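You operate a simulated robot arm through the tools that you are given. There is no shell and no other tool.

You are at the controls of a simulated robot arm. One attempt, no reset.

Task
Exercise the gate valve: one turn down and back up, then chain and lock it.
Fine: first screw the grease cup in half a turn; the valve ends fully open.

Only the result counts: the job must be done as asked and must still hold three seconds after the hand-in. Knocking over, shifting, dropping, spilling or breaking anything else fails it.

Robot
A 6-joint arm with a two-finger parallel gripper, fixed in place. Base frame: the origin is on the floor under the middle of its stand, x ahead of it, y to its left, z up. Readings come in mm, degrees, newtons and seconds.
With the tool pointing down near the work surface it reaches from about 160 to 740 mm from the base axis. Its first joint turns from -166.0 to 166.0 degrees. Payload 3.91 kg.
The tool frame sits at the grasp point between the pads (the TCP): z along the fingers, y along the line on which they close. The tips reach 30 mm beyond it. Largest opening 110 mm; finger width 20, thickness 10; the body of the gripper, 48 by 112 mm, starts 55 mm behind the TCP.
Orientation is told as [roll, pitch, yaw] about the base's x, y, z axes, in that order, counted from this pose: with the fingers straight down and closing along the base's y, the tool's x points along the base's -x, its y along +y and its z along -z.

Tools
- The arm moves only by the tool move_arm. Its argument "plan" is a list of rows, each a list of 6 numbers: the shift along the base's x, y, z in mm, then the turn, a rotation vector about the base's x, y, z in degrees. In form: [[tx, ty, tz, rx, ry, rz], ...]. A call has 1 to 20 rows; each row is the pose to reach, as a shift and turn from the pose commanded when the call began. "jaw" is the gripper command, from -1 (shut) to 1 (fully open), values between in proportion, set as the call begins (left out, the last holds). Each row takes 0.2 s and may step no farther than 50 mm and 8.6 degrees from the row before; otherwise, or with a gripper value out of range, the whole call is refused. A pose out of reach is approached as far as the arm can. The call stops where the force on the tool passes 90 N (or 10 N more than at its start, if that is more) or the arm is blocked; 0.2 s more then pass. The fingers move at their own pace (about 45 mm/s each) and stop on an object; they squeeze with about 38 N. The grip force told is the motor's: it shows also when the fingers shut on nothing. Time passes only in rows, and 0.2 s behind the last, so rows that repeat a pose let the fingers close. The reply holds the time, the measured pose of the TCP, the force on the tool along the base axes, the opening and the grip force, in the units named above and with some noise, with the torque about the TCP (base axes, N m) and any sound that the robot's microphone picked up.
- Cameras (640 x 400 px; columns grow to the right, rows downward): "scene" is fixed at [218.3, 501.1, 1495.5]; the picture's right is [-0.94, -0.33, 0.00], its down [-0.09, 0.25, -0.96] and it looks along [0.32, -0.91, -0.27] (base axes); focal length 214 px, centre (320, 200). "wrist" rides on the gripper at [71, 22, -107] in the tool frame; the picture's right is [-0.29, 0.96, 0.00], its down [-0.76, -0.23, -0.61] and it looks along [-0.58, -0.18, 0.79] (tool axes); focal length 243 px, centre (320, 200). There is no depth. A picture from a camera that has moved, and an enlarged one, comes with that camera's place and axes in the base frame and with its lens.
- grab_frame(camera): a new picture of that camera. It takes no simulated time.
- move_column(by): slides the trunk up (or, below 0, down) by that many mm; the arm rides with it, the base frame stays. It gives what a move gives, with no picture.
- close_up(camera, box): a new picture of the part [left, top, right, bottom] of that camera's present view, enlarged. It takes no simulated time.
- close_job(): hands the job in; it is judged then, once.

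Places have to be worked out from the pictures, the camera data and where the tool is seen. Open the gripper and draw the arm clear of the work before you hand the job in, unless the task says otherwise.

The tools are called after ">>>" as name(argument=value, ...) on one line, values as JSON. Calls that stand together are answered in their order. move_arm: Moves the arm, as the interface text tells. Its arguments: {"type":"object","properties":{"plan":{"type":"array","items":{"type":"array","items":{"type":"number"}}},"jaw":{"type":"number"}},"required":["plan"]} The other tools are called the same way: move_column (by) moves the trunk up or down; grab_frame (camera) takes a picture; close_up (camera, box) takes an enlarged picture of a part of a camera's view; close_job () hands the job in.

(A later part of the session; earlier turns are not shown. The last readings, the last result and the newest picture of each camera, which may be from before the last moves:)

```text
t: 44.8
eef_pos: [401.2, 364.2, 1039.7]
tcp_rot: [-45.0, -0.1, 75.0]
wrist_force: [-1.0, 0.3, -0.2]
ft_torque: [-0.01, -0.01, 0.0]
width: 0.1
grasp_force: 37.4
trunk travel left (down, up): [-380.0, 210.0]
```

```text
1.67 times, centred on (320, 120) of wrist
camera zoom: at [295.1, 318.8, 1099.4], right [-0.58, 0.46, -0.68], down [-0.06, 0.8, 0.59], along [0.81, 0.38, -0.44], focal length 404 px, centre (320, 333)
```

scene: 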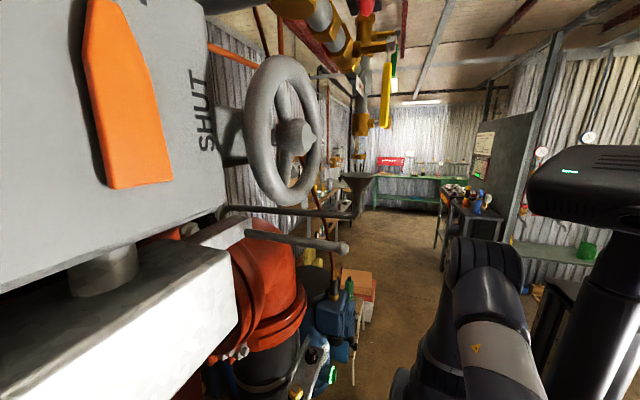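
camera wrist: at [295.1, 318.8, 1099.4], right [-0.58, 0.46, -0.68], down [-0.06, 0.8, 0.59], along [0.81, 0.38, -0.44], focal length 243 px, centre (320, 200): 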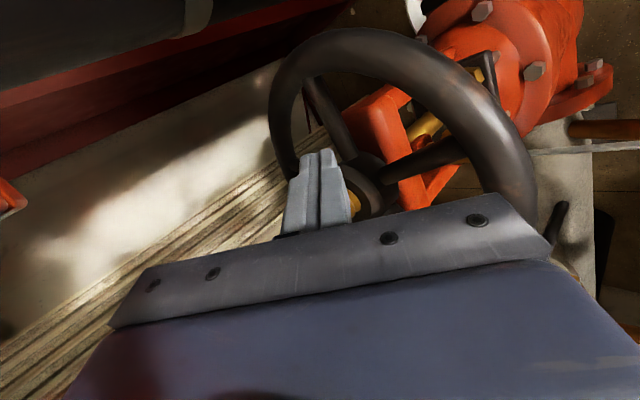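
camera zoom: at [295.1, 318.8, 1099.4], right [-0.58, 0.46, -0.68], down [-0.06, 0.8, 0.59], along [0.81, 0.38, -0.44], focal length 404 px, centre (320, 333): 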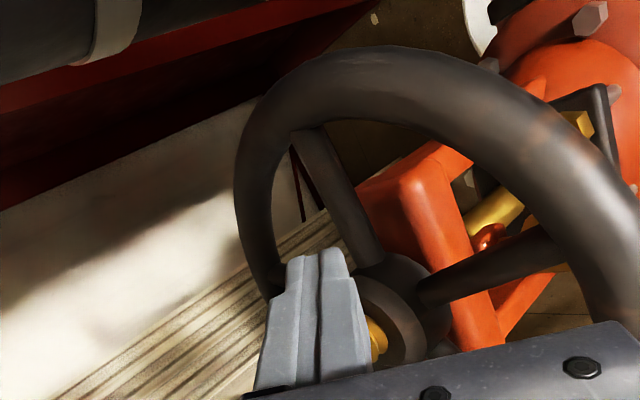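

The wheel gap lies under the fingertips. I shift slightly outward to keep clear of the yoke crosspiece and lower the closed fingers between the spokes.

>>> move_arm(plan=[[-9.8, -0.7, -10, 0, 0, 0], [-9.8, -0.7, -30, 0, 0, 0], [-9.8, -0.7, -48, 0, 0, 0], [-9.8, -0.7, -62, 0, 0, 0]])

>>> grab_frame(camera="wrist")

>>> close_up(camera="wrist", box=[200, 0, 440, 240])

```text
t: 45.8
eef_pos: [389.8, 362.9, 976.5]
tcp_rot: [-44.9, -0.1, 74.9]
wrist_force: [1.2, -0.1, 0.4]
ft_torque: [0.02, -0.02, -0.01]
width: 0.1
grasp_force: 38.0
trunk travel left (down, up): [-380.0, 210.0]
```

```text
taken
camera wrist: at [283.8, 319.6, 1037.2], right [-0.58, 0.46, -0.68], down [-0.06, 0.8, 0.59], along [0.81, 0.38, -0.44], focal length 243 px, centre (320, 200)
```

wrist: 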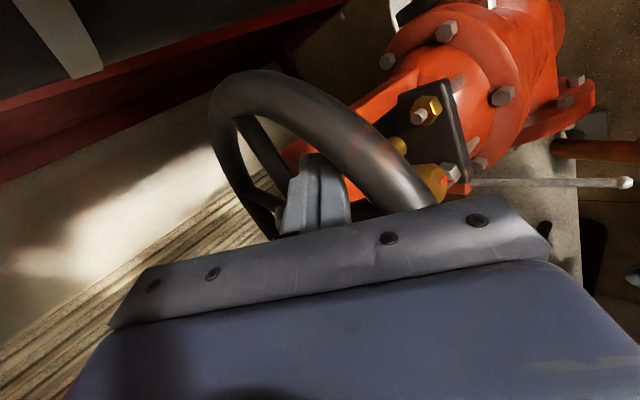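

```text
1.67 times, centred on (320, 120) of wrist
camera zoom: at [283.8, 319.6, 1037.2], right [-0.58, 0.46, -0.68], down [-0.06, 0.8, 0.59], along [0.81, 0.38, -0.44], focal length 404 px, centre (320, 333)
```

zoom: 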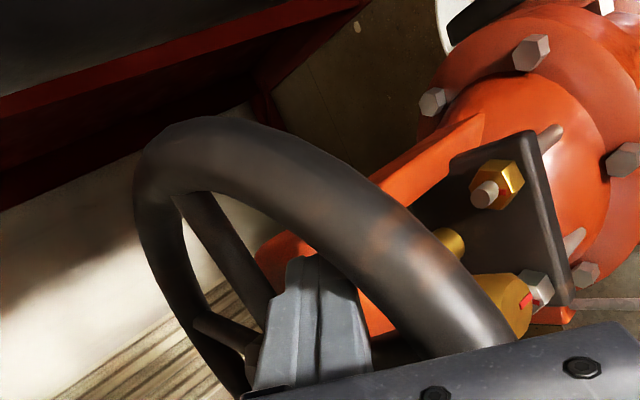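

No contact on insertion. Now the first push (clockwise seen from above: −y → +y on the near side), half of the stroke first to check resistance.

>>> move_arm(plan=[[-7.2, 7.0, 0, 0, 0, 0], [-13.4, 14.9, 0, 0, 0, 0], [-18.4, 23.6, 0, 0, 0, 0], [-22.2, 33.0, 0, 0, 0, 0], [-24.6, 42.7, 0, 0, 0, 0]])

>>> grab_frame(camera="wrist")

```text
t: 47.0
eef_pos: [370.0, 407.0, 980.9]
tcp_rot: [-45.1, -0.1, 74.9]
wrist_force: [26.9, 2.2, 21.8]
ft_torque: [-0.08, 0.1, 0.13]
width: 0.1
grasp_force: 38.1
trunk travel left (down, up): [-380.0, 210.0]
```

```text
taken
camera wrist: at [261.9, 361.7, 1039.8], right [-0.58, 0.46, -0.68], down [-0.06, 0.8, 0.6], along [0.82, 0.38, -0.43], focal length 243 px, centre (320, 200)
```

wrist: 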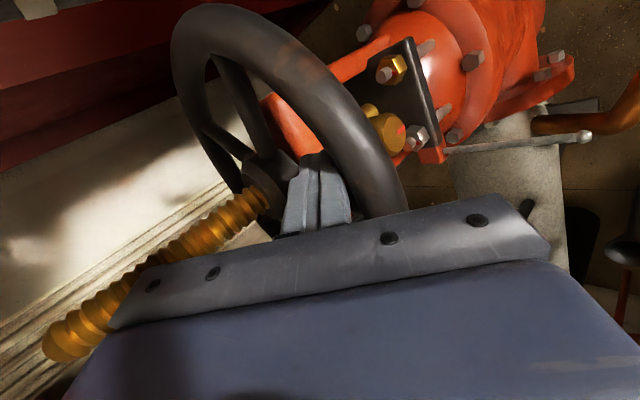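

Force on the tool is along (+x,+z): the finger's underside is rubbing the rim, so I need a smaller radius. I look at whether the wheel has moved.

>>> close_up(camera="wrist", box=[150, 0, 420, 240])

```text
1.67 times, centred on (285, 120) of wrist
camera zoom: at [261.9, 361.7, 1039.8], right [-0.58, 0.46, -0.68], down [-0.06, 0.8, 0.6], along [0.82, 0.38, -0.43], focal length 404 px, centre (378, 333)
```

zoom: 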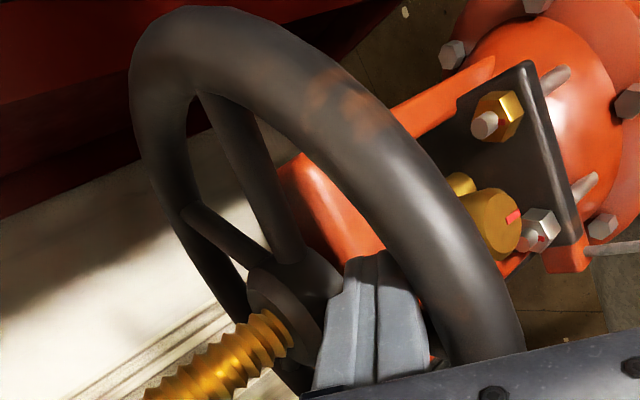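

Spokes have in fact moved ~21° clockwise with hardly any resistance; only the rim rubbing made force. I shift inward to radius 64 and finish the stroke to spoke angle ≈ −51°.

>>> move_arm(plan=[[7.8, 1.4, 1, 0, 0, 0], [6.9, 10.3, 1, 0, 0, 0], [7.2, 19.2, 1, 0, 0, 0], [8.8, 28.0, 1, 0, 0, 0], [11.5, 36.5, 1, 0, 0, 0], [14.3, 42.6, 1, 0, 0, 0]])

>>> grab_frame(camera="wrist")

```text
t: 48.4
eef_pos: [382.4, 452.1, 981.2]
tcp_rot: [-45.0, -0.2, 75.0]
wrist_force: [0.0, -1.5, 0.2]
ft_torque: [-0.03, 0.0, 0.0]
width: 0.0
grasp_force: 38.0
trunk travel left (down, up): [-380.0, 210.0]
```

```text
taken
camera wrist: at [274.0, 405.6, 1040.6], right [-0.58, 0.46, -0.68], down [-0.06, 0.8, 0.6], along [0.81, 0.39, -0.43], focal length 243 px, centre (320, 200)
```

wrist: 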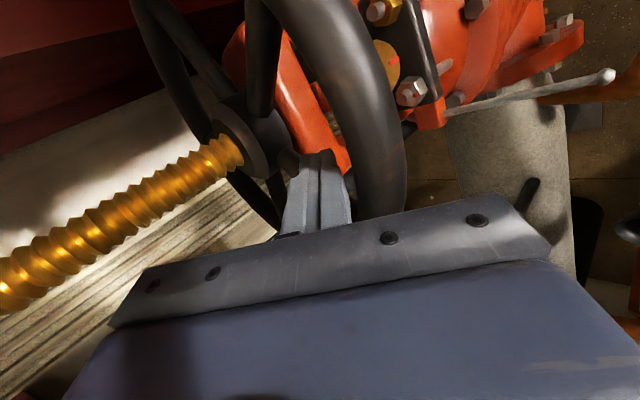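

Stroke complete. I lift out and return to the same hover pose to compare the spoke pattern with the earlier picture.

>>> move_arm(plan=[[0, 0, 30, 0, 0, 0], [0, 0, 59, 0, 0, 0], [9, -44, 59, 0, 0, 0], [18.4, -88.2, 59, 0, 0, 0], [18.4, -88.2, 59, 0, 0, 0]])

>>> close_up(camera="wrist", box=[200, 0, 440, 240])

>>> grab_frame(camera="wrist")

```text
t: 49.6
eef_pos: [398.4, 360.5, 1036.7]
tcp_rot: [-44.9, 0.1, 74.8]
wrist_force: [-1.2, 1.0, -0.3]
ft_torque: [0.0, 0.0, 0.03]
width: 0.0
grasp_force: 37.8
trunk travel left (down, up): [-380.0, 210.0]
```

```text
1.67 times, centred on (320, 120) of wrist
camera zoom: at [292.5, 316.7, 1097.8], right [-0.58, 0.46, -0.68], down [-0.06, 0.8, 0.59], along [0.81, 0.38, -0.44], focal length 404 px, centre (320, 333)
```

zoom: 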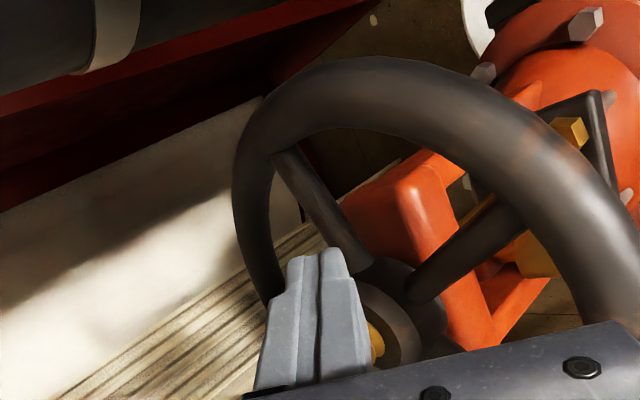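

```text
taken
camera wrist: at [292.5, 316.7, 1097.8], right [-0.58, 0.46, -0.68], down [-0.06, 0.8, 0.59], along [0.81, 0.38, -0.44], focal length 243 px, centre (320, 200)
```

wrist: 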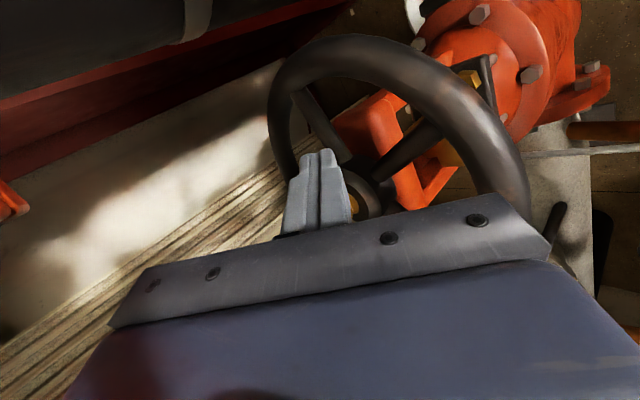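

The wheel has turned ≈62° so far (near-side spoke now at ψ≈31°). Stroke 2: insert behind the spoke at ψ≈55°, sweep to ψ≈−42° at radius 62.

>>> move_arm(plan=[[0.8, 8.2, -20, 0, 0, 0], [0.8, 8.2, -42, 0, 0, 0], [0.8, 8.2, -55, 0, 0, 0], [-5.9, 13.7, -55, 0, 0, 0], [-11.8, 20.0, -55, 0, 0, 0], [-16.7, 27.1, -55, 0, 0, 0], [-20.7, 34.8, -55, 0, 0, 0], [-23.5, 43.0, -55, 0, 0, 0], [-25.1, 51.4, -55, 0, 0, 0], [-25.6, 60.1, -55, 0, 0, 0], [-24.8, 68.7, -55, 0, 0, 0], [-22.9, 77.1, -55, 0, 0, 0], [-19.8, 85.2, -55, 0, 0, 0], [-15.6, 92.8, -55, 0, 0, 0], [-9.7, 100.5, -55, 0, 0, 0], [-9.7, 100.5, -55, 0, 0, 0]])

>>> grab_frame(camera="wrist")

```text
t: 53.0
eef_pos: [388.6, 460.8, 982.5]
tcp_rot: [-45.0, -0.1, 75.1]
wrist_force: [0.1, 0.3, -0.7]
ft_torque: [0.0, 0.0, 0.0]
width: 0.2
grasp_force: 38.2
trunk travel left (down, up): [-380.0, 210.0]
```

```text
taken
camera wrist: at [282.5, 416.1, 1043.3], right [-0.58, 0.46, -0.68], down [-0.06, 0.8, 0.59], along [0.81, 0.38, -0.44], focal length 243 px, centre (320, 200)
```

wrist: 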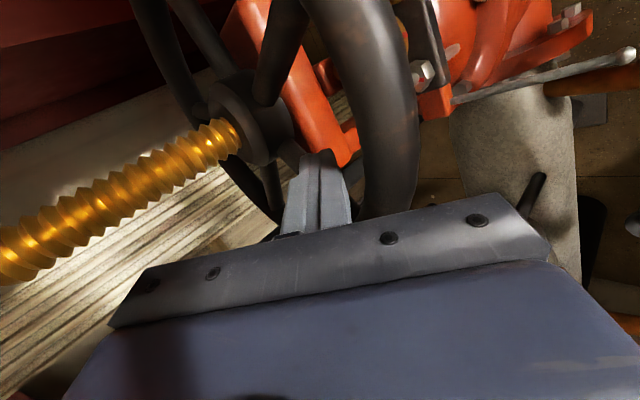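

No rubbing this time. Lift, return to the hover pose and check the spoke angle.

>>> move_arm(plan=[[0, 0, 28, 0, 0, 0], [0, 0, 55, 0, 0, 0], [3, -35, 55, 0, 0, 0], [6, -70, 55, 0, 0, 0], [9.7, -100.5, 55, 0, 0, 0], [9.7, -100.5, 55, 0, 0, 0]])

>>> close_up(camera="wrist", box=[200, 0, 440, 240])

```text
t: 54.4
eef_pos: [400.2, 359.1, 1035.4]
tcp_rot: [-45.0, 0.0, 75.0]
wrist_force: [0.6, 0.4, 0.1]
ft_torque: [0.03, 0.02, 0.0]
width: 0.2
grasp_force: 37.8
trunk travel left (down, up): [-380.0, 210.0]
```

```text
1.67 times, centred on (320, 120) of wrist
camera zoom: at [293.6, 315.8, 1097.2], right [-0.58, 0.46, -0.68], down [-0.06, 0.8, 0.59], along [0.81, 0.38, -0.44], focal length 404 px, centre (320, 333)
```

zoom: 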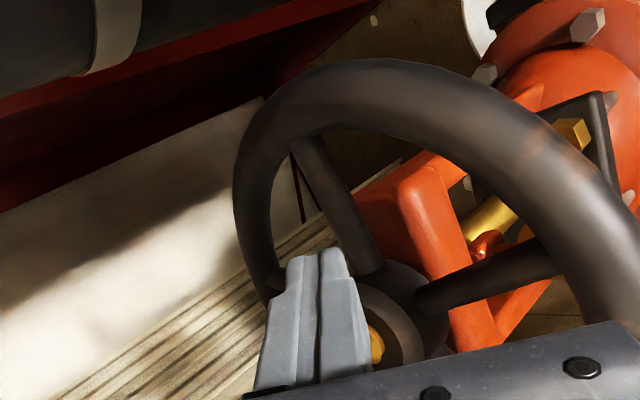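

Spoke pattern is back at ψ≈21°, i.e. 144° done exactly. Stroke 3 as one combined insert–sweep–lift–return.

>>> move_arm(plan=[[0.8, 8.2, -20, 0, 0, 0], [0.8, 8.2, -42, 0, 0, 0], [0.8, 8.2, -55, 0, 0, 0], [-5.9, 13.7, -55, 0, 0, 0], [-11.8, 20.0, -55, 0, 0, 0], [-16.7, 27.1, -55, 0, 0, 0], [-20.7, 34.8, -55, 0, 0, 0], [-23.5, 43.0, -55, 0, 0, 0], [-25.1, 51.4, -55, 0, 0, 0], [-25.6, 60.1, -55, 0, 0, 0], [-24.8, 68.7, -55, 0, 0, 0], [-22.9, 77.1, -55, 0, 0, 0], [-19.8, 85.2, -55, 0, 0, 0], [-15.6, 92.8, -55, 0, 0, 0], [-9.7, 100.5, -55, 0, 0, 0], [-9.7, 100.5, -28, 0, 0, 0], [-9.7, 100.5, 0, 0, 0, 0], [-6, 66, 0, 0, 0, 0], [-3, 33, 0, 0, 0, 0], [0, 0, 0, 0, 0, 0]])

>>> close_up(camera="wrist", box=[200, 0, 440, 240])

```text
t: 58.6
eef_pos: [396.2, 361.0, 1039.0]
tcp_rot: [-45.0, 0.0, 75.0]
wrist_force: [0.4, 0.2, 0.4]
ft_torque: [0.0, 0.0, -0.01]
width: 0.2
grasp_force: 37.7
trunk travel left (down, up): [-380.0, 210.0]
```

```text
1.67 times, centred on (320, 120) of wrist
camera zoom: at [290.4, 316.5, 1098.8], right [-0.58, 0.46, -0.68], down [-0.06, 0.8, 0.59], along [0.81, 0.38, -0.44], focal length 404 px, centre (320, 333)
```

zoom: 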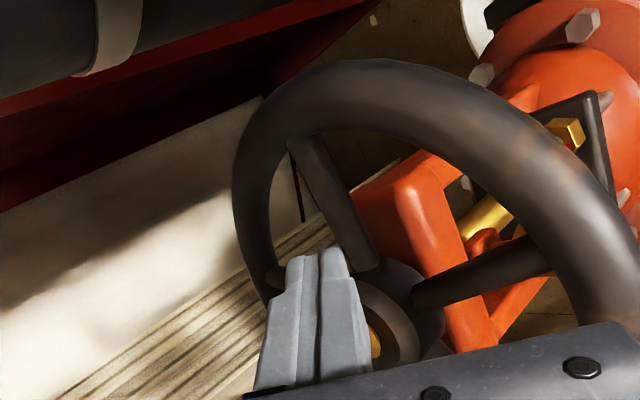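

216° done, same spoke pattern. Stroke 4.

>>> move_arm(plan=[[0.8, 8.2, -20, 0, 0, 0], [0.8, 8.2, -42, 0, 0, 0], [0.8, 8.2, -55, 0, 0, 0], [-5.9, 13.7, -55, 0, 0, 0], [-11.8, 20.0, -55, 0, 0, 0], [-16.7, 27.1, -55, 0, 0, 0], [-20.7, 34.8, -55, 0, 0, 0], [-23.5, 43.0, -55, 0, 0, 0], [-25.1, 51.4, -55, 0, 0, 0], [-25.6, 60.1, -55, 0, 0, 0], [-24.8, 68.7, -55, 0, 0, 0], [-22.9, 77.1, -55, 0, 0, 0], [-19.8, 85.2, -55, 0, 0, 0], [-15.6, 92.8, -55, 0, 0, 0], [-9.7, 100.5, -55, 0, 0, 0], [-9.7, 100.5, -28, 0, 0, 0], [-9.7, 100.5, 0, 0, 0, 0], [-6, 66, 0, 0, 0, 0], [-3, 33, 0, 0, 0, 0], [0, 0, 0, 0, 0, 0]])

>>> close_up(camera="wrist", box=[200, 0, 440, 240])

```text
t: 62.8
eef_pos: [398.7, 359.8, 1039.8]
tcp_rot: [-45.0, -0.1, 74.9]
wrist_force: [-0.2, 0.1, 0.0]
ft_torque: [0.0, -0.01, 0.01]
width: 0.1
grasp_force: 38.0
trunk travel left (down, up): [-380.0, 210.0]
```

```text
1.67 times, centred on (320, 120) of wrist
camera zoom: at [291.8, 316.0, 1099.6], right [-0.58, 0.46, -0.68], down [-0.06, 0.8, 0.59], along [0.81, 0.38, -0.44], focal length 404 px, centre (320, 333)
```

zoom: 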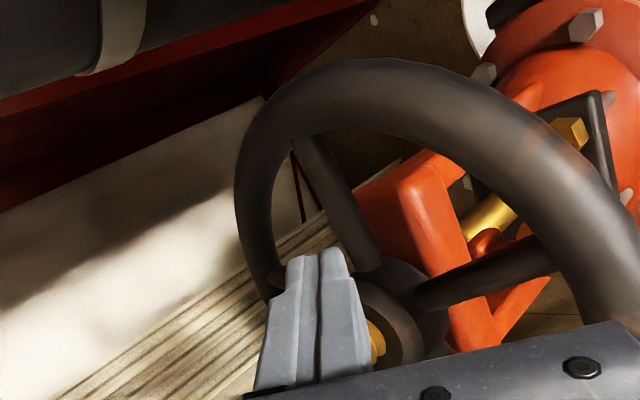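

288° done. Stroke 5 completes one full turn down; then I compare the stem height from the staging pose.

>>> move_arm(plan=[[0.8, 8.2, -20, 0, 0, 0], [0.8, 8.2, -42, 0, 0, 0], [0.8, 8.2, -55, 0, 0, 0], [-5.9, 13.7, -55, 0, 0, 0], [-11.8, 20.0, -55, 0, 0, 0], [-16.7, 27.1, -55, 0, 0, 0], [-20.7, 34.8, -55, 0, 0, 0], [-23.5, 43.0, -55, 0, 0, 0], [-25.1, 51.4, -55, 0, 0, 0], [-25.6, 60.1, -55, 0, 0, 0], [-24.8, 68.7, -55, 0, 0, 0], [-22.9, 77.1, -55, 0, 0, 0], [-19.8, 85.2, -55, 0, 0, 0], [-15.6, 92.8, -55, 0, 0, 0], [-9.7, 100.5, -55, 0, 0, 0], [-9.7, 100.5, -28, 0, 0, 0], [-9.7, 100.5, 0, 0, 0, 0], [-6, 66, 0, 0, 0, 0], [-3, 33, 0, 0, 0, 0], [0, 0, 0, 0, 0, 0]])

>>> close_up(camera="wrist", box=[200, 0, 440, 240])

>>> move_arm(plan=[[-40, 9, 6, 0, 0, 0], [-80, 18, 12, 0, 0, 0], [-120, 28, 17, 0, 0, 0], [-155.5, 39.5, 24, 0, 0, 0], [-155.5, 39.5, 24, 0, 0, 0]])

>>> grab_frame(camera="wrist")

>>> close_up(camera="wrist", box=[150, 40, 400, 250])

```text
t: 67.0
eef_pos: [398.3, 360.1, 1038.5]
tcp_rot: [-45.0, 0.0, 75.0]
wrist_force: [-0.2, 0.7, 0.3]
ft_torque: [-0.02, -0.02, -0.01]
width: 0.0
grasp_force: 37.5
trunk travel left (down, up): [-380.0, 210.0]
```

```text
1.67 times, centred on (320, 120) of wrist
camera zoom: at [292.1, 315.5, 1099.1], right [-0.58, 0.46, -0.68], down [-0.06, 0.8, 0.59], along [0.81, 0.38, -0.44], focal length 404 px, centre (320, 333)
```

zoom: 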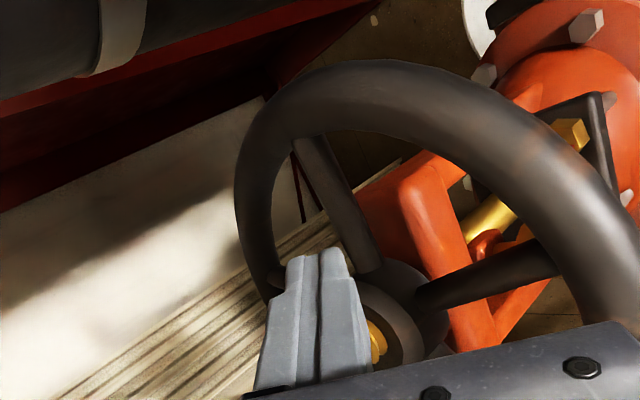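

```text
t: 68.2
eef_pos: [241.3, 399.7, 1061.5]
tcp_rot: [-45.0, 0.1, 74.9]
wrist_force: [-0.3, 0.0, 0.7]
ft_torque: [0.02, 0.01, 0.03]
width: 0.0
grasp_force: 38.1
trunk travel left (down, up): [-380.0, 210.0]
```

```text
taken
camera wrist: at [134.8, 355.5, 1122.2], right [-0.58, 0.46, -0.68], down [-0.06, 0.8, 0.59], along [0.81, 0.38, -0.44], focal length 243 px, centre (320, 200)
```

wrist: 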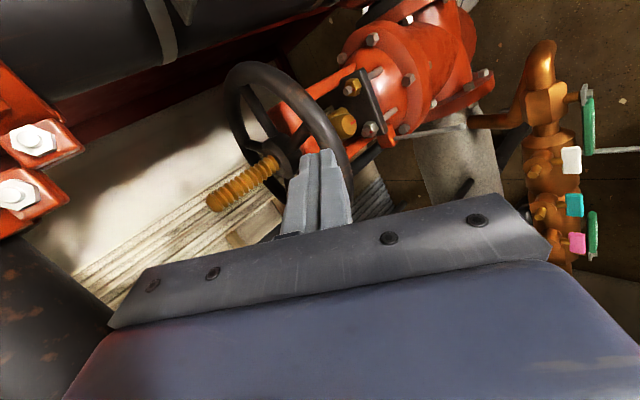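

```text
1.90 times, centred on (275, 145) of wrist
camera zoom: at [134.8, 355.5, 1122.2], right [-0.58, 0.46, -0.68], down [-0.06, 0.8, 0.59], along [0.81, 0.38, -0.44], focal length 462 px, centre (406, 305)
```

zoom: 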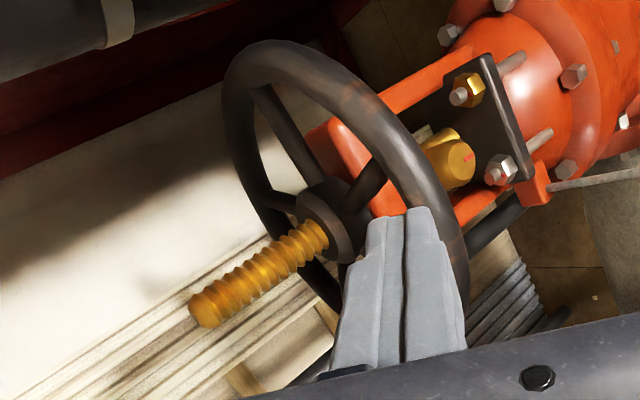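

The stem has dropped clearly and the spokes match: exactly one turn down. Now back up: first up-stroke inserts on the +y side of the near spoke and sweeps the other way to ψ≈45°, ending hovering at ψ≈−42°.

>>> move_arm(plan=[[45, 12, -8, 0, 0, 0], [90, 24, -16, 0, 0, 0], [132, 35.5, -24, 0, 0, 0], [132, 35.5, -52, 0, 0, 0], [132, 35.5, -79, 0, 0, 0], [130.3, 27.1, -79, 0, 0, 0], [129.9, 18.4, -79, 0, 0, 0], [130.7, 9.8, -79, 0, 0, 0], [132.6, 1.4, -79, 0, 0, 0], [135.7, -6.7, -79, 0, 0, 0], [139.9, -14.3, -79, 0, 0, 0], [145, -21.2, -79, 0, 0, 0], [148, -24.3, -79, 0, 0, 0], [148, -24.3, -50, 0, 0, 0], [148, -24.3, -24, 0, 0, 0], [147, 18, -24, 0, 0, 0], [145.8, 61, -24, 0, 0, 0]])

>>> grab_frame(camera="wrist")

>>> close_up(camera="wrist", box=[150, 0, 420, 240])

```text
t: 71.8
eef_pos: [390.0, 461.1, 1038.1]
tcp_rot: [-45.0, 0.0, 75.0]
wrist_force: [0.8, -0.3, -0.1]
ft_torque: [0.01, 0.0, -0.03]
width: 0.0
grasp_force: 37.4
trunk travel left (down, up): [-380.0, 210.0]
```

```text
taken
camera wrist: at [283.2, 415.8, 1098.2], right [-0.58, 0.46, -0.68], down [-0.06, 0.8, 0.59], along [0.81, 0.38, -0.44], focal length 243 px, centre (320, 200)
```

wrist: 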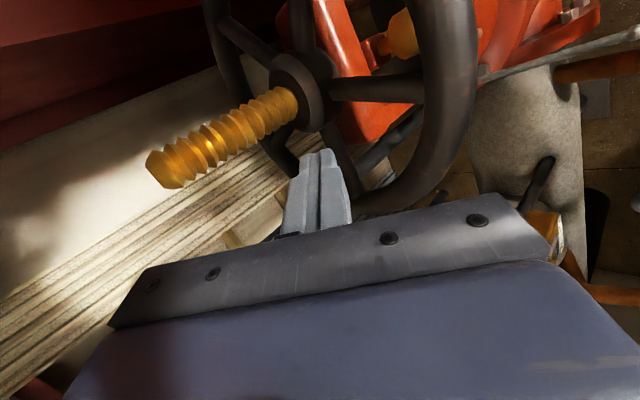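

```text
1.67 times, centred on (285, 120) of wrist
camera zoom: at [283.2, 415.8, 1098.2], right [-0.58, 0.46, -0.68], down [-0.06, 0.8, 0.59], along [0.81, 0.38, -0.44], focal length 404 px, centre (378, 333)
```

zoom: 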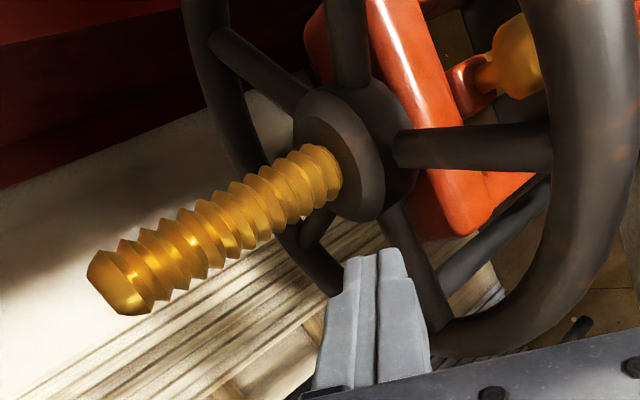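

As planned the next spoke sits at ψ≈−17°. Up-stroke 2 (72°).

>>> move_arm(plan=[[0, 0, -28, 0, 0, 0], [0, 0, -55, 0, 0, 0], [-5.3, -6.8, -55, 0, 0, 0], [-9.1, -13.4, -55, 0, 0, 0], [-12.2, -20.3, -55, 0, 0, 0], [-14.3, -27.5, -55, 0, 0, 0], [-15.6, -35, -55, 0, 0, 0], [-15.9, -42.6, -55, 0, 0, 0], [-15.3, -50.1, -55, 0, 0, 0], [-13.8, -57.5, -55, 0, 0, 0], [-11.4, -64.7, -55, 0, 0, 0], [-8.1, -71.6, -55, 0, 0, 0], [-4.1, -77.9, -55, 0, 0, 0], [2.3, -85.3, -55, 0, 0, 0], [2.3, -85.3, -28, 0, 0, 0], [2.3, -85.3, 0, 0, 0, 0], [1, -43, 0, 0, 0, 0], [0, 0, 0, 0, 0, 0]])

>>> close_up(camera="wrist", box=[150, 0, 420, 240])

```text
t: 75.6
eef_pos: [387.8, 461.7, 1038.7]
tcp_rot: [-45.1, 0.1, 74.9]
wrist_force: [-0.3, -0.6, 1.3]
ft_torque: [0.01, -0.01, -0.02]
width: 0.0
grasp_force: 37.9
trunk travel left (down, up): [-380.0, 210.0]
```

```text
1.67 times, centred on (285, 120) of wrist
camera zoom: at [281.6, 417.3, 1099.1], right [-0.58, 0.46, -0.68], down [-0.06, 0.8, 0.59], along [0.81, 0.38, -0.44], focal length 404 px, centre (378, 333)
```

zoom: 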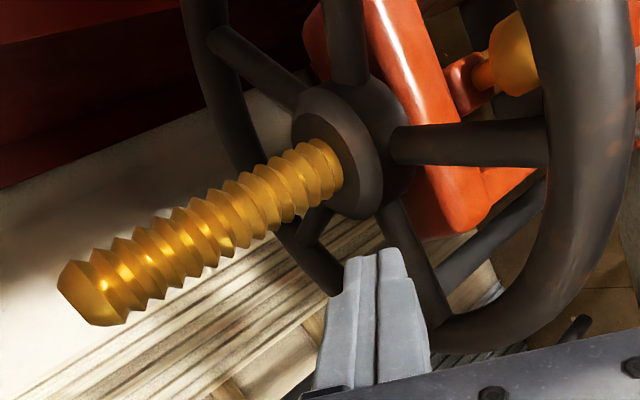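

Stem rising as expected, pattern unchanged. Up-strokes 3 and 4.

>>> move_arm(plan=[[0, 0, -28, 0, 0, 0], [0, 0, -55, 0, 0, 0], [-5.3, -6.8, -55, 0, 0, 0], [-9.1, -13.4, -55, 0, 0, 0], [-12.2, -20.3, -55, 0, 0, 0], [-14.3, -27.5, -55, 0, 0, 0], [-15.6, -35, -55, 0, 0, 0], [-15.9, -42.6, -55, 0, 0, 0], [-15.3, -50.1, -55, 0, 0, 0], [-13.8, -57.5, -55, 0, 0, 0], [-11.4, -64.7, -55, 0, 0, 0], [-8.1, -71.6, -55, 0, 0, 0], [-4.1, -77.9, -55, 0, 0, 0], [2.3, -85.3, -55, 0, 0, 0], [2.3, -85.3, -28, 0, 0, 0], [2.3, -85.3, 0, 0, 0, 0], [1, -43, 0, 0, 0, 0], [0, 0, 0, 0, 0, 0]])

>>> close_up(camera="wrist", box=[150, 0, 420, 240])

>>> move_arm(plan=[[0, 0, -28, 0, 0, 0], [0, 0, -55, 0, 0, 0], [-5.3, -6.8, -55, 0, 0, 0], [-9.1, -13.4, -55, 0, 0, 0], [-12.2, -20.3, -55, 0, 0, 0], [-14.3, -27.5, -55, 0, 0, 0], [-15.6, -35, -55, 0, 0, 0], [-15.9, -42.6, -55, 0, 0, 0], [-15.3, -50.1, -55, 0, 0, 0], [-13.8, -57.5, -55, 0, 0, 0], [-11.4, -64.7, -55, 0, 0, 0], [-8.1, -71.6, -55, 0, 0, 0], [-4.1, -77.9, -55, 0, 0, 0], [2.3, -85.3, -55, 0, 0, 0], [2.3, -85.3, -28, 0, 0, 0], [2.3, -85.3, 0, 0, 0, 0], [1, -43, 0, 0, 0, 0], [0, 0, 0, 0, 0, 0]])

>>> close_up(camera="wrist", box=[150, 0, 420, 240])

```text
t: 79.4
eef_pos: [390.3, 461.5, 1040.0]
tcp_rot: [-45.0, 0.0, 74.9]
wrist_force: [0.1, -0.5, 0.8]
ft_torque: [0.02, 0.0, 0.01]
width: 0.1
grasp_force: 37.6
trunk travel left (down, up): [-380.0, 210.0]
```

```text
1.67 times, centred on (285, 120) of wrist
camera zoom: at [283.2, 417.7, 1100.3], right [-0.58, 0.46, -0.68], down [-0.06, 0.8, 0.59], along [0.81, 0.38, -0.44], focal length 404 px, centre (378, 333)
```

zoom: 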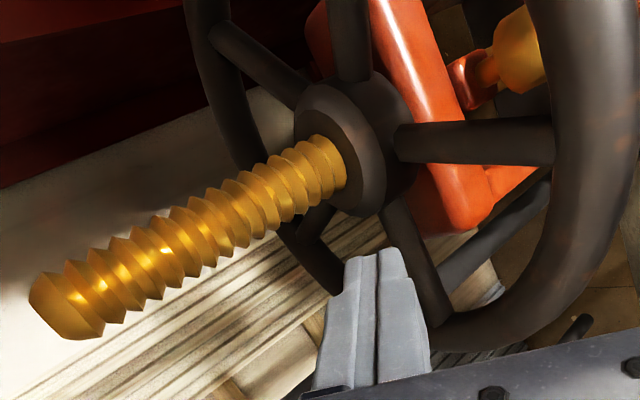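

```text
t: 83.2
eef_pos: [391.5, 461.2, 1037.7]
tcp_rot: [-45.0, 0.0, 74.8]
wrist_force: [0.2, -1.1, 0.2]
ft_torque: [-0.01, 0.02, -0.02]
width: 0.1
grasp_force: 37.4
trunk travel left (down, up): [-380.0, 210.0]
```

```text
1.67 times, centred on (285, 120) of wrist
camera zoom: at [284.3, 417.1, 1097.3], right [-0.58, 0.46, -0.68], down [-0.06, 0.8, 0.59], along [0.81, 0.38, -0.44], focal length 404 px, centre (378, 333)
```

zoom: 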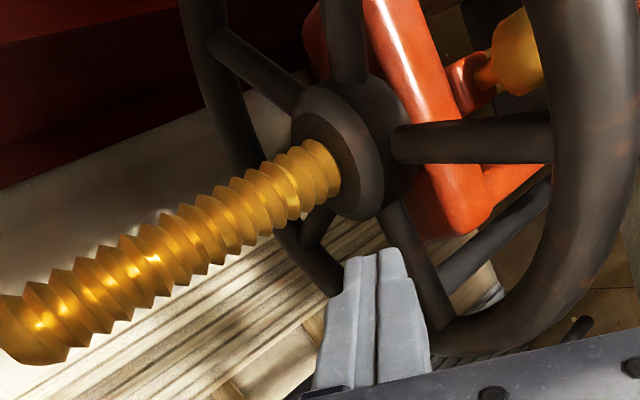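

About 254° back. Up-stroke 5 (to ≈326°).

>>> move_arm(plan=[[0, 0, -28, 0, 0, 0], [0, 0, -55, 0, 0, 0], [-5.3, -6.8, -55, 0, 0, 0], [-9.1, -13.4, -55, 0, 0, 0], [-12.2, -20.3, -55, 0, 0, 0], [-14.3, -27.5, -55, 0, 0, 0], [-15.6, -35, -55, 0, 0, 0], [-15.9, -42.6, -55, 0, 0, 0], [-15.3, -50.1, -55, 0, 0, 0], [-13.8, -57.5, -55, 0, 0, 0], [-11.4, -64.7, -55, 0, 0, 0], [-8.1, -71.6, -55, 0, 0, 0], [-4.1, -77.9, -55, 0, 0, 0], [2.3, -85.3, -55, 0, 0, 0], [2.3, -85.3, -28, 0, 0, 0], [2.3, -85.3, 0, 0, 0, 0], [1, -43, 0, 0, 0, 0], [0, 0, 0, 0, 0, 0]])

>>> close_up(camera="wrist", box=[150, 0, 420, 240])

```text
t: 87.0
eef_pos: [388.9, 460.3, 1038.7]
tcp_rot: [-45.0, 0.0, 74.8]
wrist_force: [0.3, -0.3, 0.2]
ft_torque: [-0.01, -0.02, 0.04]
width: 0.0
grasp_force: 37.6
trunk travel left (down, up): [-380.0, 210.0]
```

```text
1.67 times, centred on (285, 120) of wrist
camera zoom: at [281.6, 416.2, 1098.6], right [-0.58, 0.46, -0.68], down [-0.06, 0.8, 0.59], along [0.81, 0.38, -0.44], focal length 404 px, centre (378, 333)
```

zoom: 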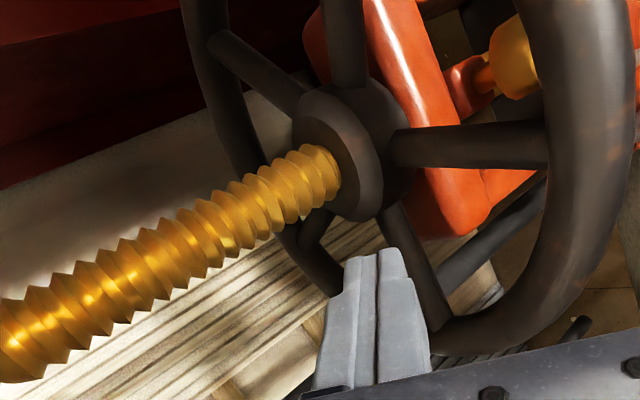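

About 326° back. Last push: sweep to ψ≈8° and check the force for the open stop.

>>> move_arm(plan=[[0, 0, -28, 0, 0, 0], [0, 0, -55, 0, 0, 0], [-5.3, -6.8, -55, 0, 0, 0], [-9.1, -13.4, -55, 0, 0, 0], [-12.2, -20.3, -55, 0, 0, 0], [-14.3, -27.5, -55, 0, 0, 0], [-15.6, -35, -55, 0, 0, 0], [-15.9, -42.6, -55, 0, 0, 0], [-15.3, -50.1, -55, 0, 0, 0]])

>>> grab_frame(camera="wrist")

```text
t: 89.0
eef_pos: [372.3, 417.4, 982.5]
tcp_rot: [-44.8, -0.3, 75.3]
wrist_force: [4.4, 30.6, -1.1]
ft_torque: [0.57, -0.07, 0.74]
width: 0.0
grasp_force: 37.4
trunk travel left (down, up): [-380.0, 210.0]
```

```text
taken
camera wrist: at [266.7, 372.0, 1042.3], right [-0.58, 0.45, -0.67], down [-0.07, 0.8, 0.6], along [0.81, 0.39, -0.44], focal length 243 px, centre (320, 200)
```

wrist: 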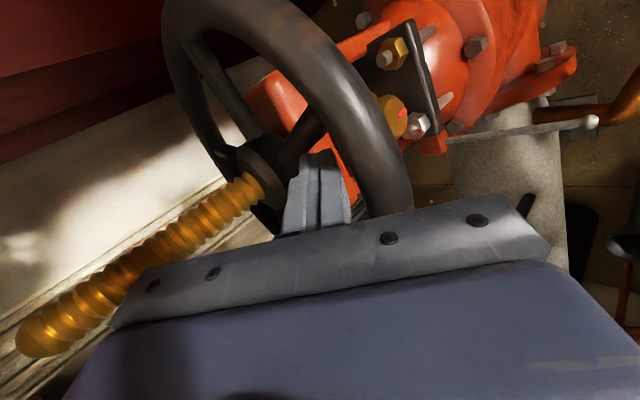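

The tool meets a firm 30 N: the valve is at its open stop. I back off, lift out and check from the staging pose.

>>> move_arm(plan=[[0, 8, 0, 0, 0, 0], [0, 16, 0, 0, 0, 0], [0, 16, 28, 0, 0, 0], [0, 16, 55, 0, 0, 0], [-40, 10, 61, 0, 0, 0], [-80, 5, 70, 0, 0, 0], [-115, -5, 79, 0, 0, 0], [-130.5, -10.9, 79, 0, 0, 0], [-130.5, -10.9, 79, 0, 0, 0]])

>>> grab_frame(camera="wrist")

>>> close_up(camera="wrist", box=[150, 40, 400, 250])

```text
t: 91.0
eef_pos: [243.2, 402.0, 1061.4]
tcp_rot: [-45.0, 0.1, 74.9]
wrist_force: [0.5, -1.1, 0.4]
ft_torque: [0.02, 0.01, -0.02]
width: 0.3
grasp_force: 37.6
trunk travel left (down, up): [-380.0, 210.0]
```

```text
taken
camera wrist: at [136.4, 356.9, 1121.8], right [-0.58, 0.46, -0.68], down [-0.06, 0.8, 0.59], along [0.81, 0.38, -0.44], focal length 243 px, centre (320, 200)
```

wrist: 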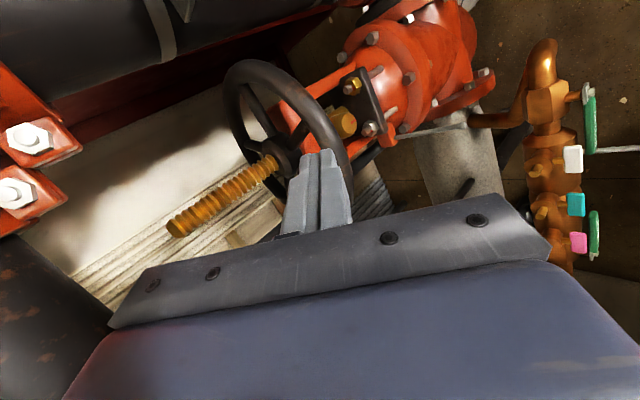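

```text
1.90 times, centred on (275, 145) of wrist
camera zoom: at [136.4, 356.9, 1121.8], right [-0.58, 0.46, -0.68], down [-0.06, 0.8, 0.59], along [0.81, 0.38, -0.44], focal length 462 px, centre (406, 305)
```

zoom: 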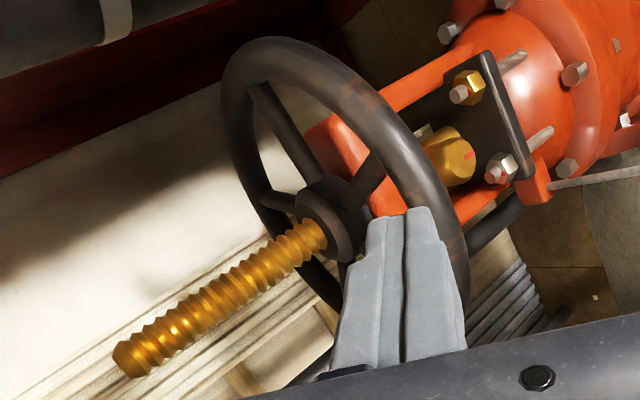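

Stem and spokes are back exactly at the starting picture, at the open stop. Now the chain and padlock: I move back toward the post with a level, leftward-looking camera for close study.

>>> move_arm(plan=[[-8, 20, -6, 7.8, 2.2, 2.16], [-16, 40, -12, 15.6, 4.4, 4.31], [-24, 60, -18, 23.4, 6.6, 6.47], [-32, 80, -24, 31.2, 8.8, 8.63], [-40, 100, -30, 39.0, 11.0, 10.8], [-46, 120, -36, 46.8, 13.2, 12.9], [-53, 138, -41, 54.6, 15.4, 15.1]])

>>> grab_frame(camera="wrist")

```text
t: 92.6
eef_pos: [190.7, 538.9, 1020.9]
tcp_rot: [-14.7, -50.5, 76.9]
wrist_force: [-0.1, 0.4, -0.5]
ft_torque: [0.0, -0.01, 0.0]
width: 0.1
grasp_force: 37.5
trunk travel left (down, up): [-380.0, 210.0]
```

```text
taken
camera wrist: at [116.7, 432.3, 1028.0], right [-0.82, 0.57, 0.07], down [0.06, -0.03, 1.0], along [0.57, 0.82, -0.01], focal length 243 px, centre (320, 200)
```

wrist: 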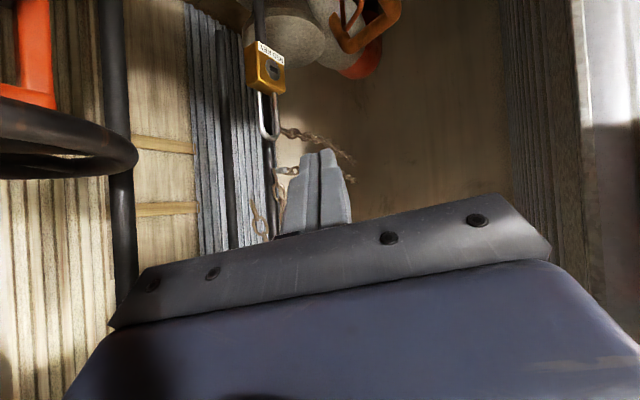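

I move closer to the post at padlock/peg height.

>>> move_arm(plan=[[12, 28, -10, 0, 0, 0], [25, 55, -20, 0, 0, 0], [38, 83, -30, 0, 0, 0], [50, 108, -40, 0, 0, 0]])

>>> grab_frame(camera="wrist")

>>> close_up(camera="wrist", box=[150, 0, 300, 240])

>>> close_up(camera="wrist", box=[190, 110, 290, 220])

```text
t: 93.6
eef_pos: [241.1, 648.4, 980.2]
tcp_rot: [-14.8, -50.4, 77.0]
wrist_force: [-0.1, 0.0, 1.0]
ft_torque: [0.0, 0.04, 0.01]
width: 0.0
grasp_force: 37.3
trunk travel left (down, up): [-380.0, 210.0]
```

```text
taken
camera wrist: at [166.8, 540.3, 988.4], right [-0.82, 0.57, 0.07], down [0.06, -0.03, 1.0], along [0.57, 0.82, -0.01], focal length 243 px, centre (320, 200)
```

wrist: 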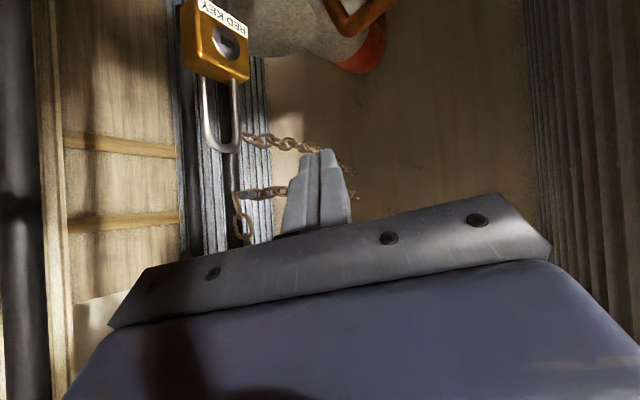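

```text
1.67 times, centred on (225, 120) of wrist
camera zoom: at [166.8, 540.3, 988.4], right [-0.82, 0.57, 0.07], down [0.06, -0.03, 1.0], along [0.57, 0.82, -0.01], focal length 404 px, centre (478, 333)
```

zoom: 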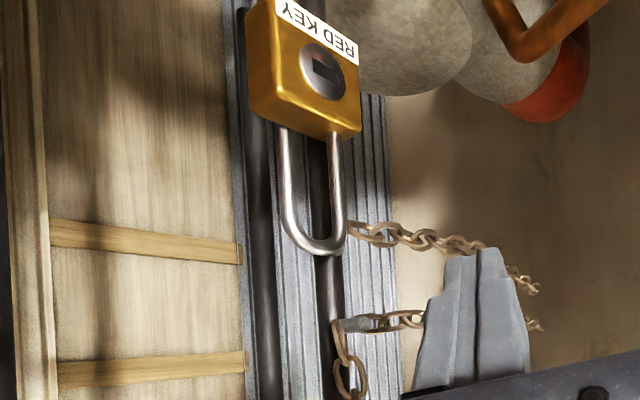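

```text
3.64 times, centred on (240, 165) of wrist
camera zoom: at [166.8, 540.3, 988.4], right [-0.82, 0.57, 0.07], down [0.06, -0.03, 1.0], along [0.57, 0.82, -0.01], focal length 882 px, centre (611, 327)
```

zoom: 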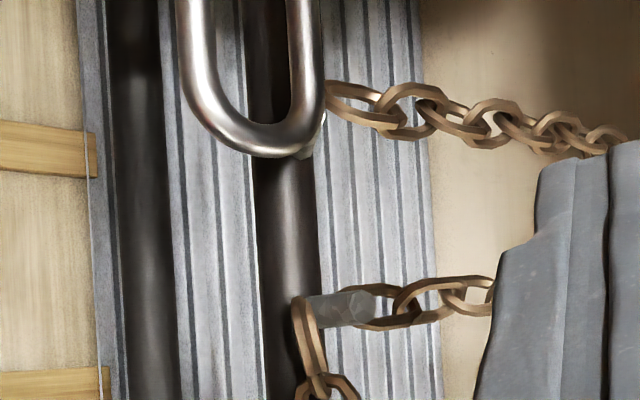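

The padlock and pegs are clear. I raise the view by ~110 mm to study the chain's top, ring end and what holds it.

>>> move_arm(plan=[[0, 0, 40, 0, 0, 0], [0, 0, 80, 0, 0, 0], [0, 0, 115, 0, 0, 0]])

>>> grab_frame(camera="wrist")

>>> close_up(camera="wrist", box=[100, 40, 290, 240])

>>> close_up(camera="wrist", box=[150, 170, 270, 260])

```text
t: 94.4
eef_pos: [242.2, 645.3, 1096.1]
tcp_rot: [-14.8, -50.3, 77.0]
wrist_force: [0.1, -0.1, 0.1]
ft_torque: [-0.05, -0.02, 0.01]
width: 0.2
grasp_force: 38.0
trunk travel left (down, up): [-380.0, 210.0]
```

```text
taken
camera wrist: at [166.5, 539.5, 1104.6], right [-0.82, 0.57, 0.07], down [0.06, -0.03, 1.0], along [0.57, 0.82, -0.01], focal length 243 px, centre (320, 200)
```

wrist: 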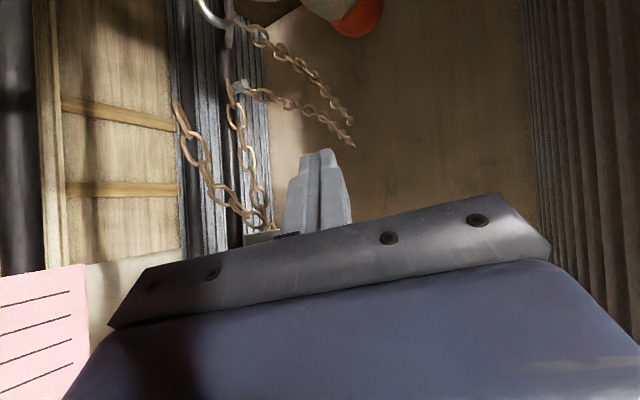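

```text
2.00 times, centred on (195, 140) of wrist
camera zoom: at [166.5, 539.5, 1104.6], right [-0.82, 0.57, 0.07], down [0.06, -0.03, 1.0], along [0.57, 0.82, -0.01], focal length 485 px, centre (570, 320)
```

zoom: 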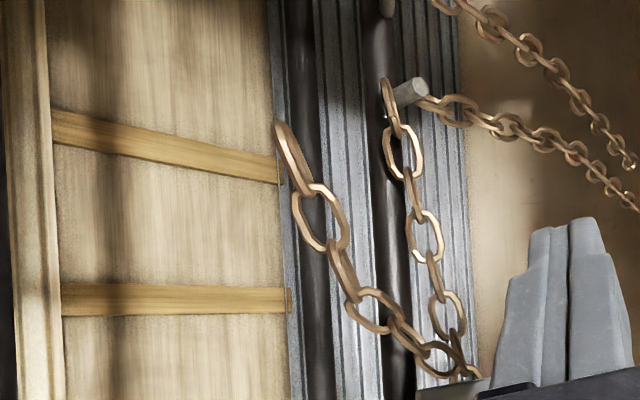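

```text
4.44 times, centred on (210, 215) of wrist
camera zoom: at [166.5, 539.5, 1104.6], right [-0.82, 0.57, 0.07], down [0.06, -0.03, 1.0], along [0.57, 0.82, -0.01], focal length 1078 px, centre (809, 133)
```

zoom: 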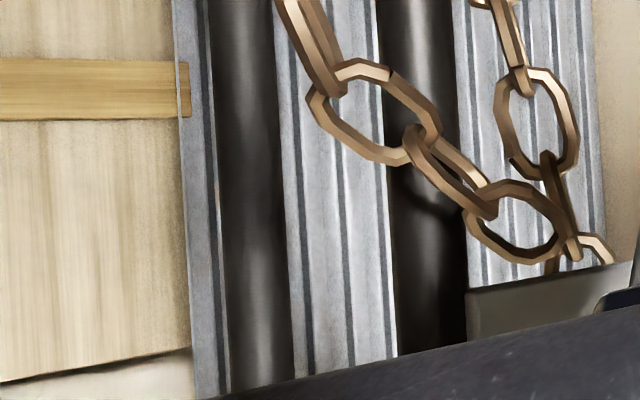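

I zoom at the peg-2 region and peg-1 region to see the chain's connectivity.

>>> close_up(camera="wrist", box=[215, 65, 285, 130])

>>> close_up(camera="wrist", box=[195, 0, 295, 70])

>>> close_up(camera="wrist", box=[290, 80, 370, 150])

>>> close_up(camera="wrist", box=[150, 80, 250, 200])

```text
6.15 times, centred on (250, 98) of wrist
camera zoom: at [166.5, 539.5, 1104.6], right [-0.82, 0.57, 0.07], down [0.06, -0.03, 1.0], along [0.57, 0.82, -0.01], focal length 1493 px, centre (751, 831)
```

zoom: 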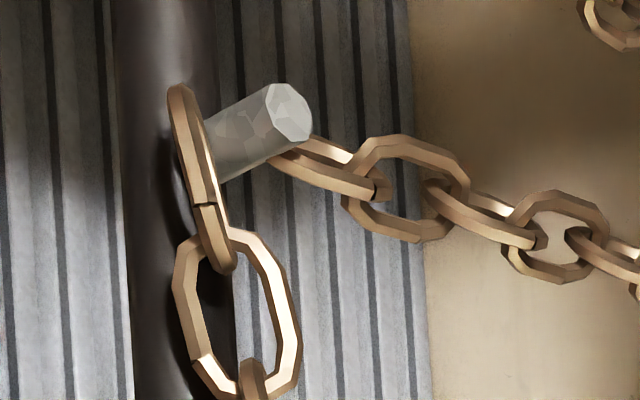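

```text
5.71 times, centred on (245, 35) of wrist
camera zoom: at [166.5, 539.5, 1104.6], right [-0.82, 0.57, 0.07], down [0.06, -0.03, 1.0], along [0.57, 0.82, -0.01], focal length 1386 px, centre (749, 1143)
```

zoom: 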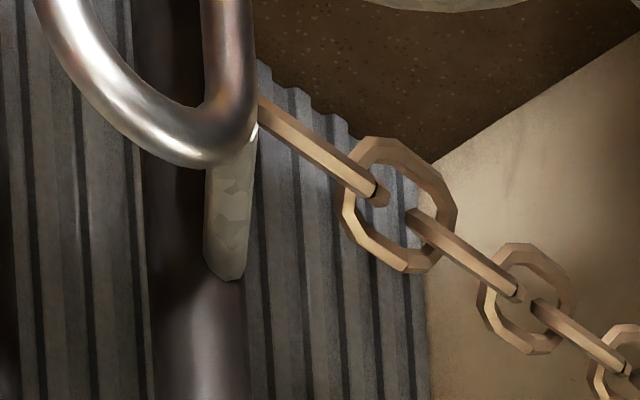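

```text
5.71 times, centred on (330, 115) of wrist
camera zoom: at [166.5, 539.5, 1104.6], right [-0.82, 0.57, 0.07], down [0.06, -0.03, 1.0], along [0.57, 0.82, -0.01], focal length 1386 px, centre (263, 686)
```

zoom: 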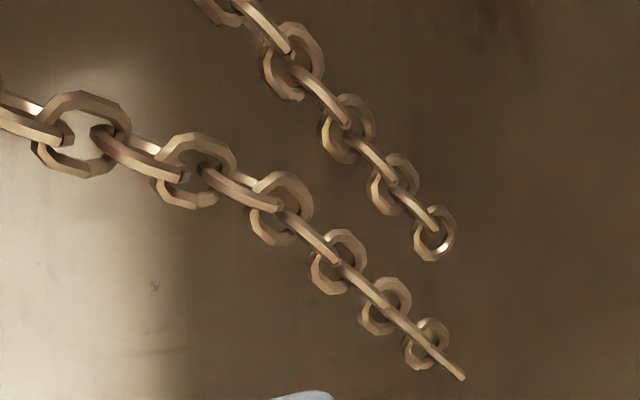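

```text
3.33 times, centred on (200, 140) of wrist
camera zoom: at [166.5, 539.5, 1104.6], right [-0.82, 0.57, 0.07], down [0.06, -0.03, 1.0], along [0.57, 0.82, -0.01], focal length 809 px, centre (720, 400)
```

zoom: 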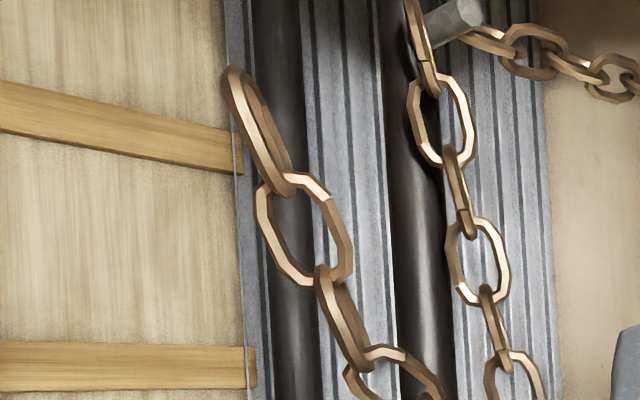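

The chain links look free-standing and N, its free end link, sits at about [364, 637, 1029]. I'll reorient the tool to horizontal (pointing at the chain end, staying below the tags) to try taking the end link gently.

>>> move_arm(plan=[[0, -14, -13, 6.07, -2.7, -3.53], [0, -28, -26, 12.1, -5.4, -7.07], [0, -42, -40, 18.2, -8.1, -10.6], [2, -56, -54, 24.3, -10.8, -14.1], [5, -70, -65, 30.3, -13.5, -17.7], [8, -85, -76, 36.4, -16.2, -21.2]], jaw=-0.2)

>>> grab_frame(camera="wrist")

```text
t: 95.8
eef_pos: [247.9, 559.2, 1018.6]
tcp_rot: [118.4, -89.8, -78.2]
wrist_force: [-0.4, -0.6, 0.7]
ft_torque: [0.01, 0.03, 0.0]
width: 43.7
grasp_force: 0.0
trunk travel left (down, up): [-380.0, 210.0]
```

```text
taken
camera wrist: at [152.2, 507.9, 947.4], right [-0.62, 0.73, 0.29], down [-0.32, -0.57, 0.76], along [0.72, 0.37, 0.58], focal length 243 px, centre (320, 200)
```

wrist: 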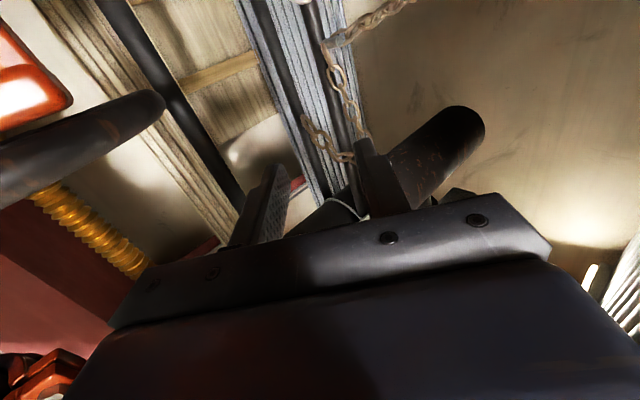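

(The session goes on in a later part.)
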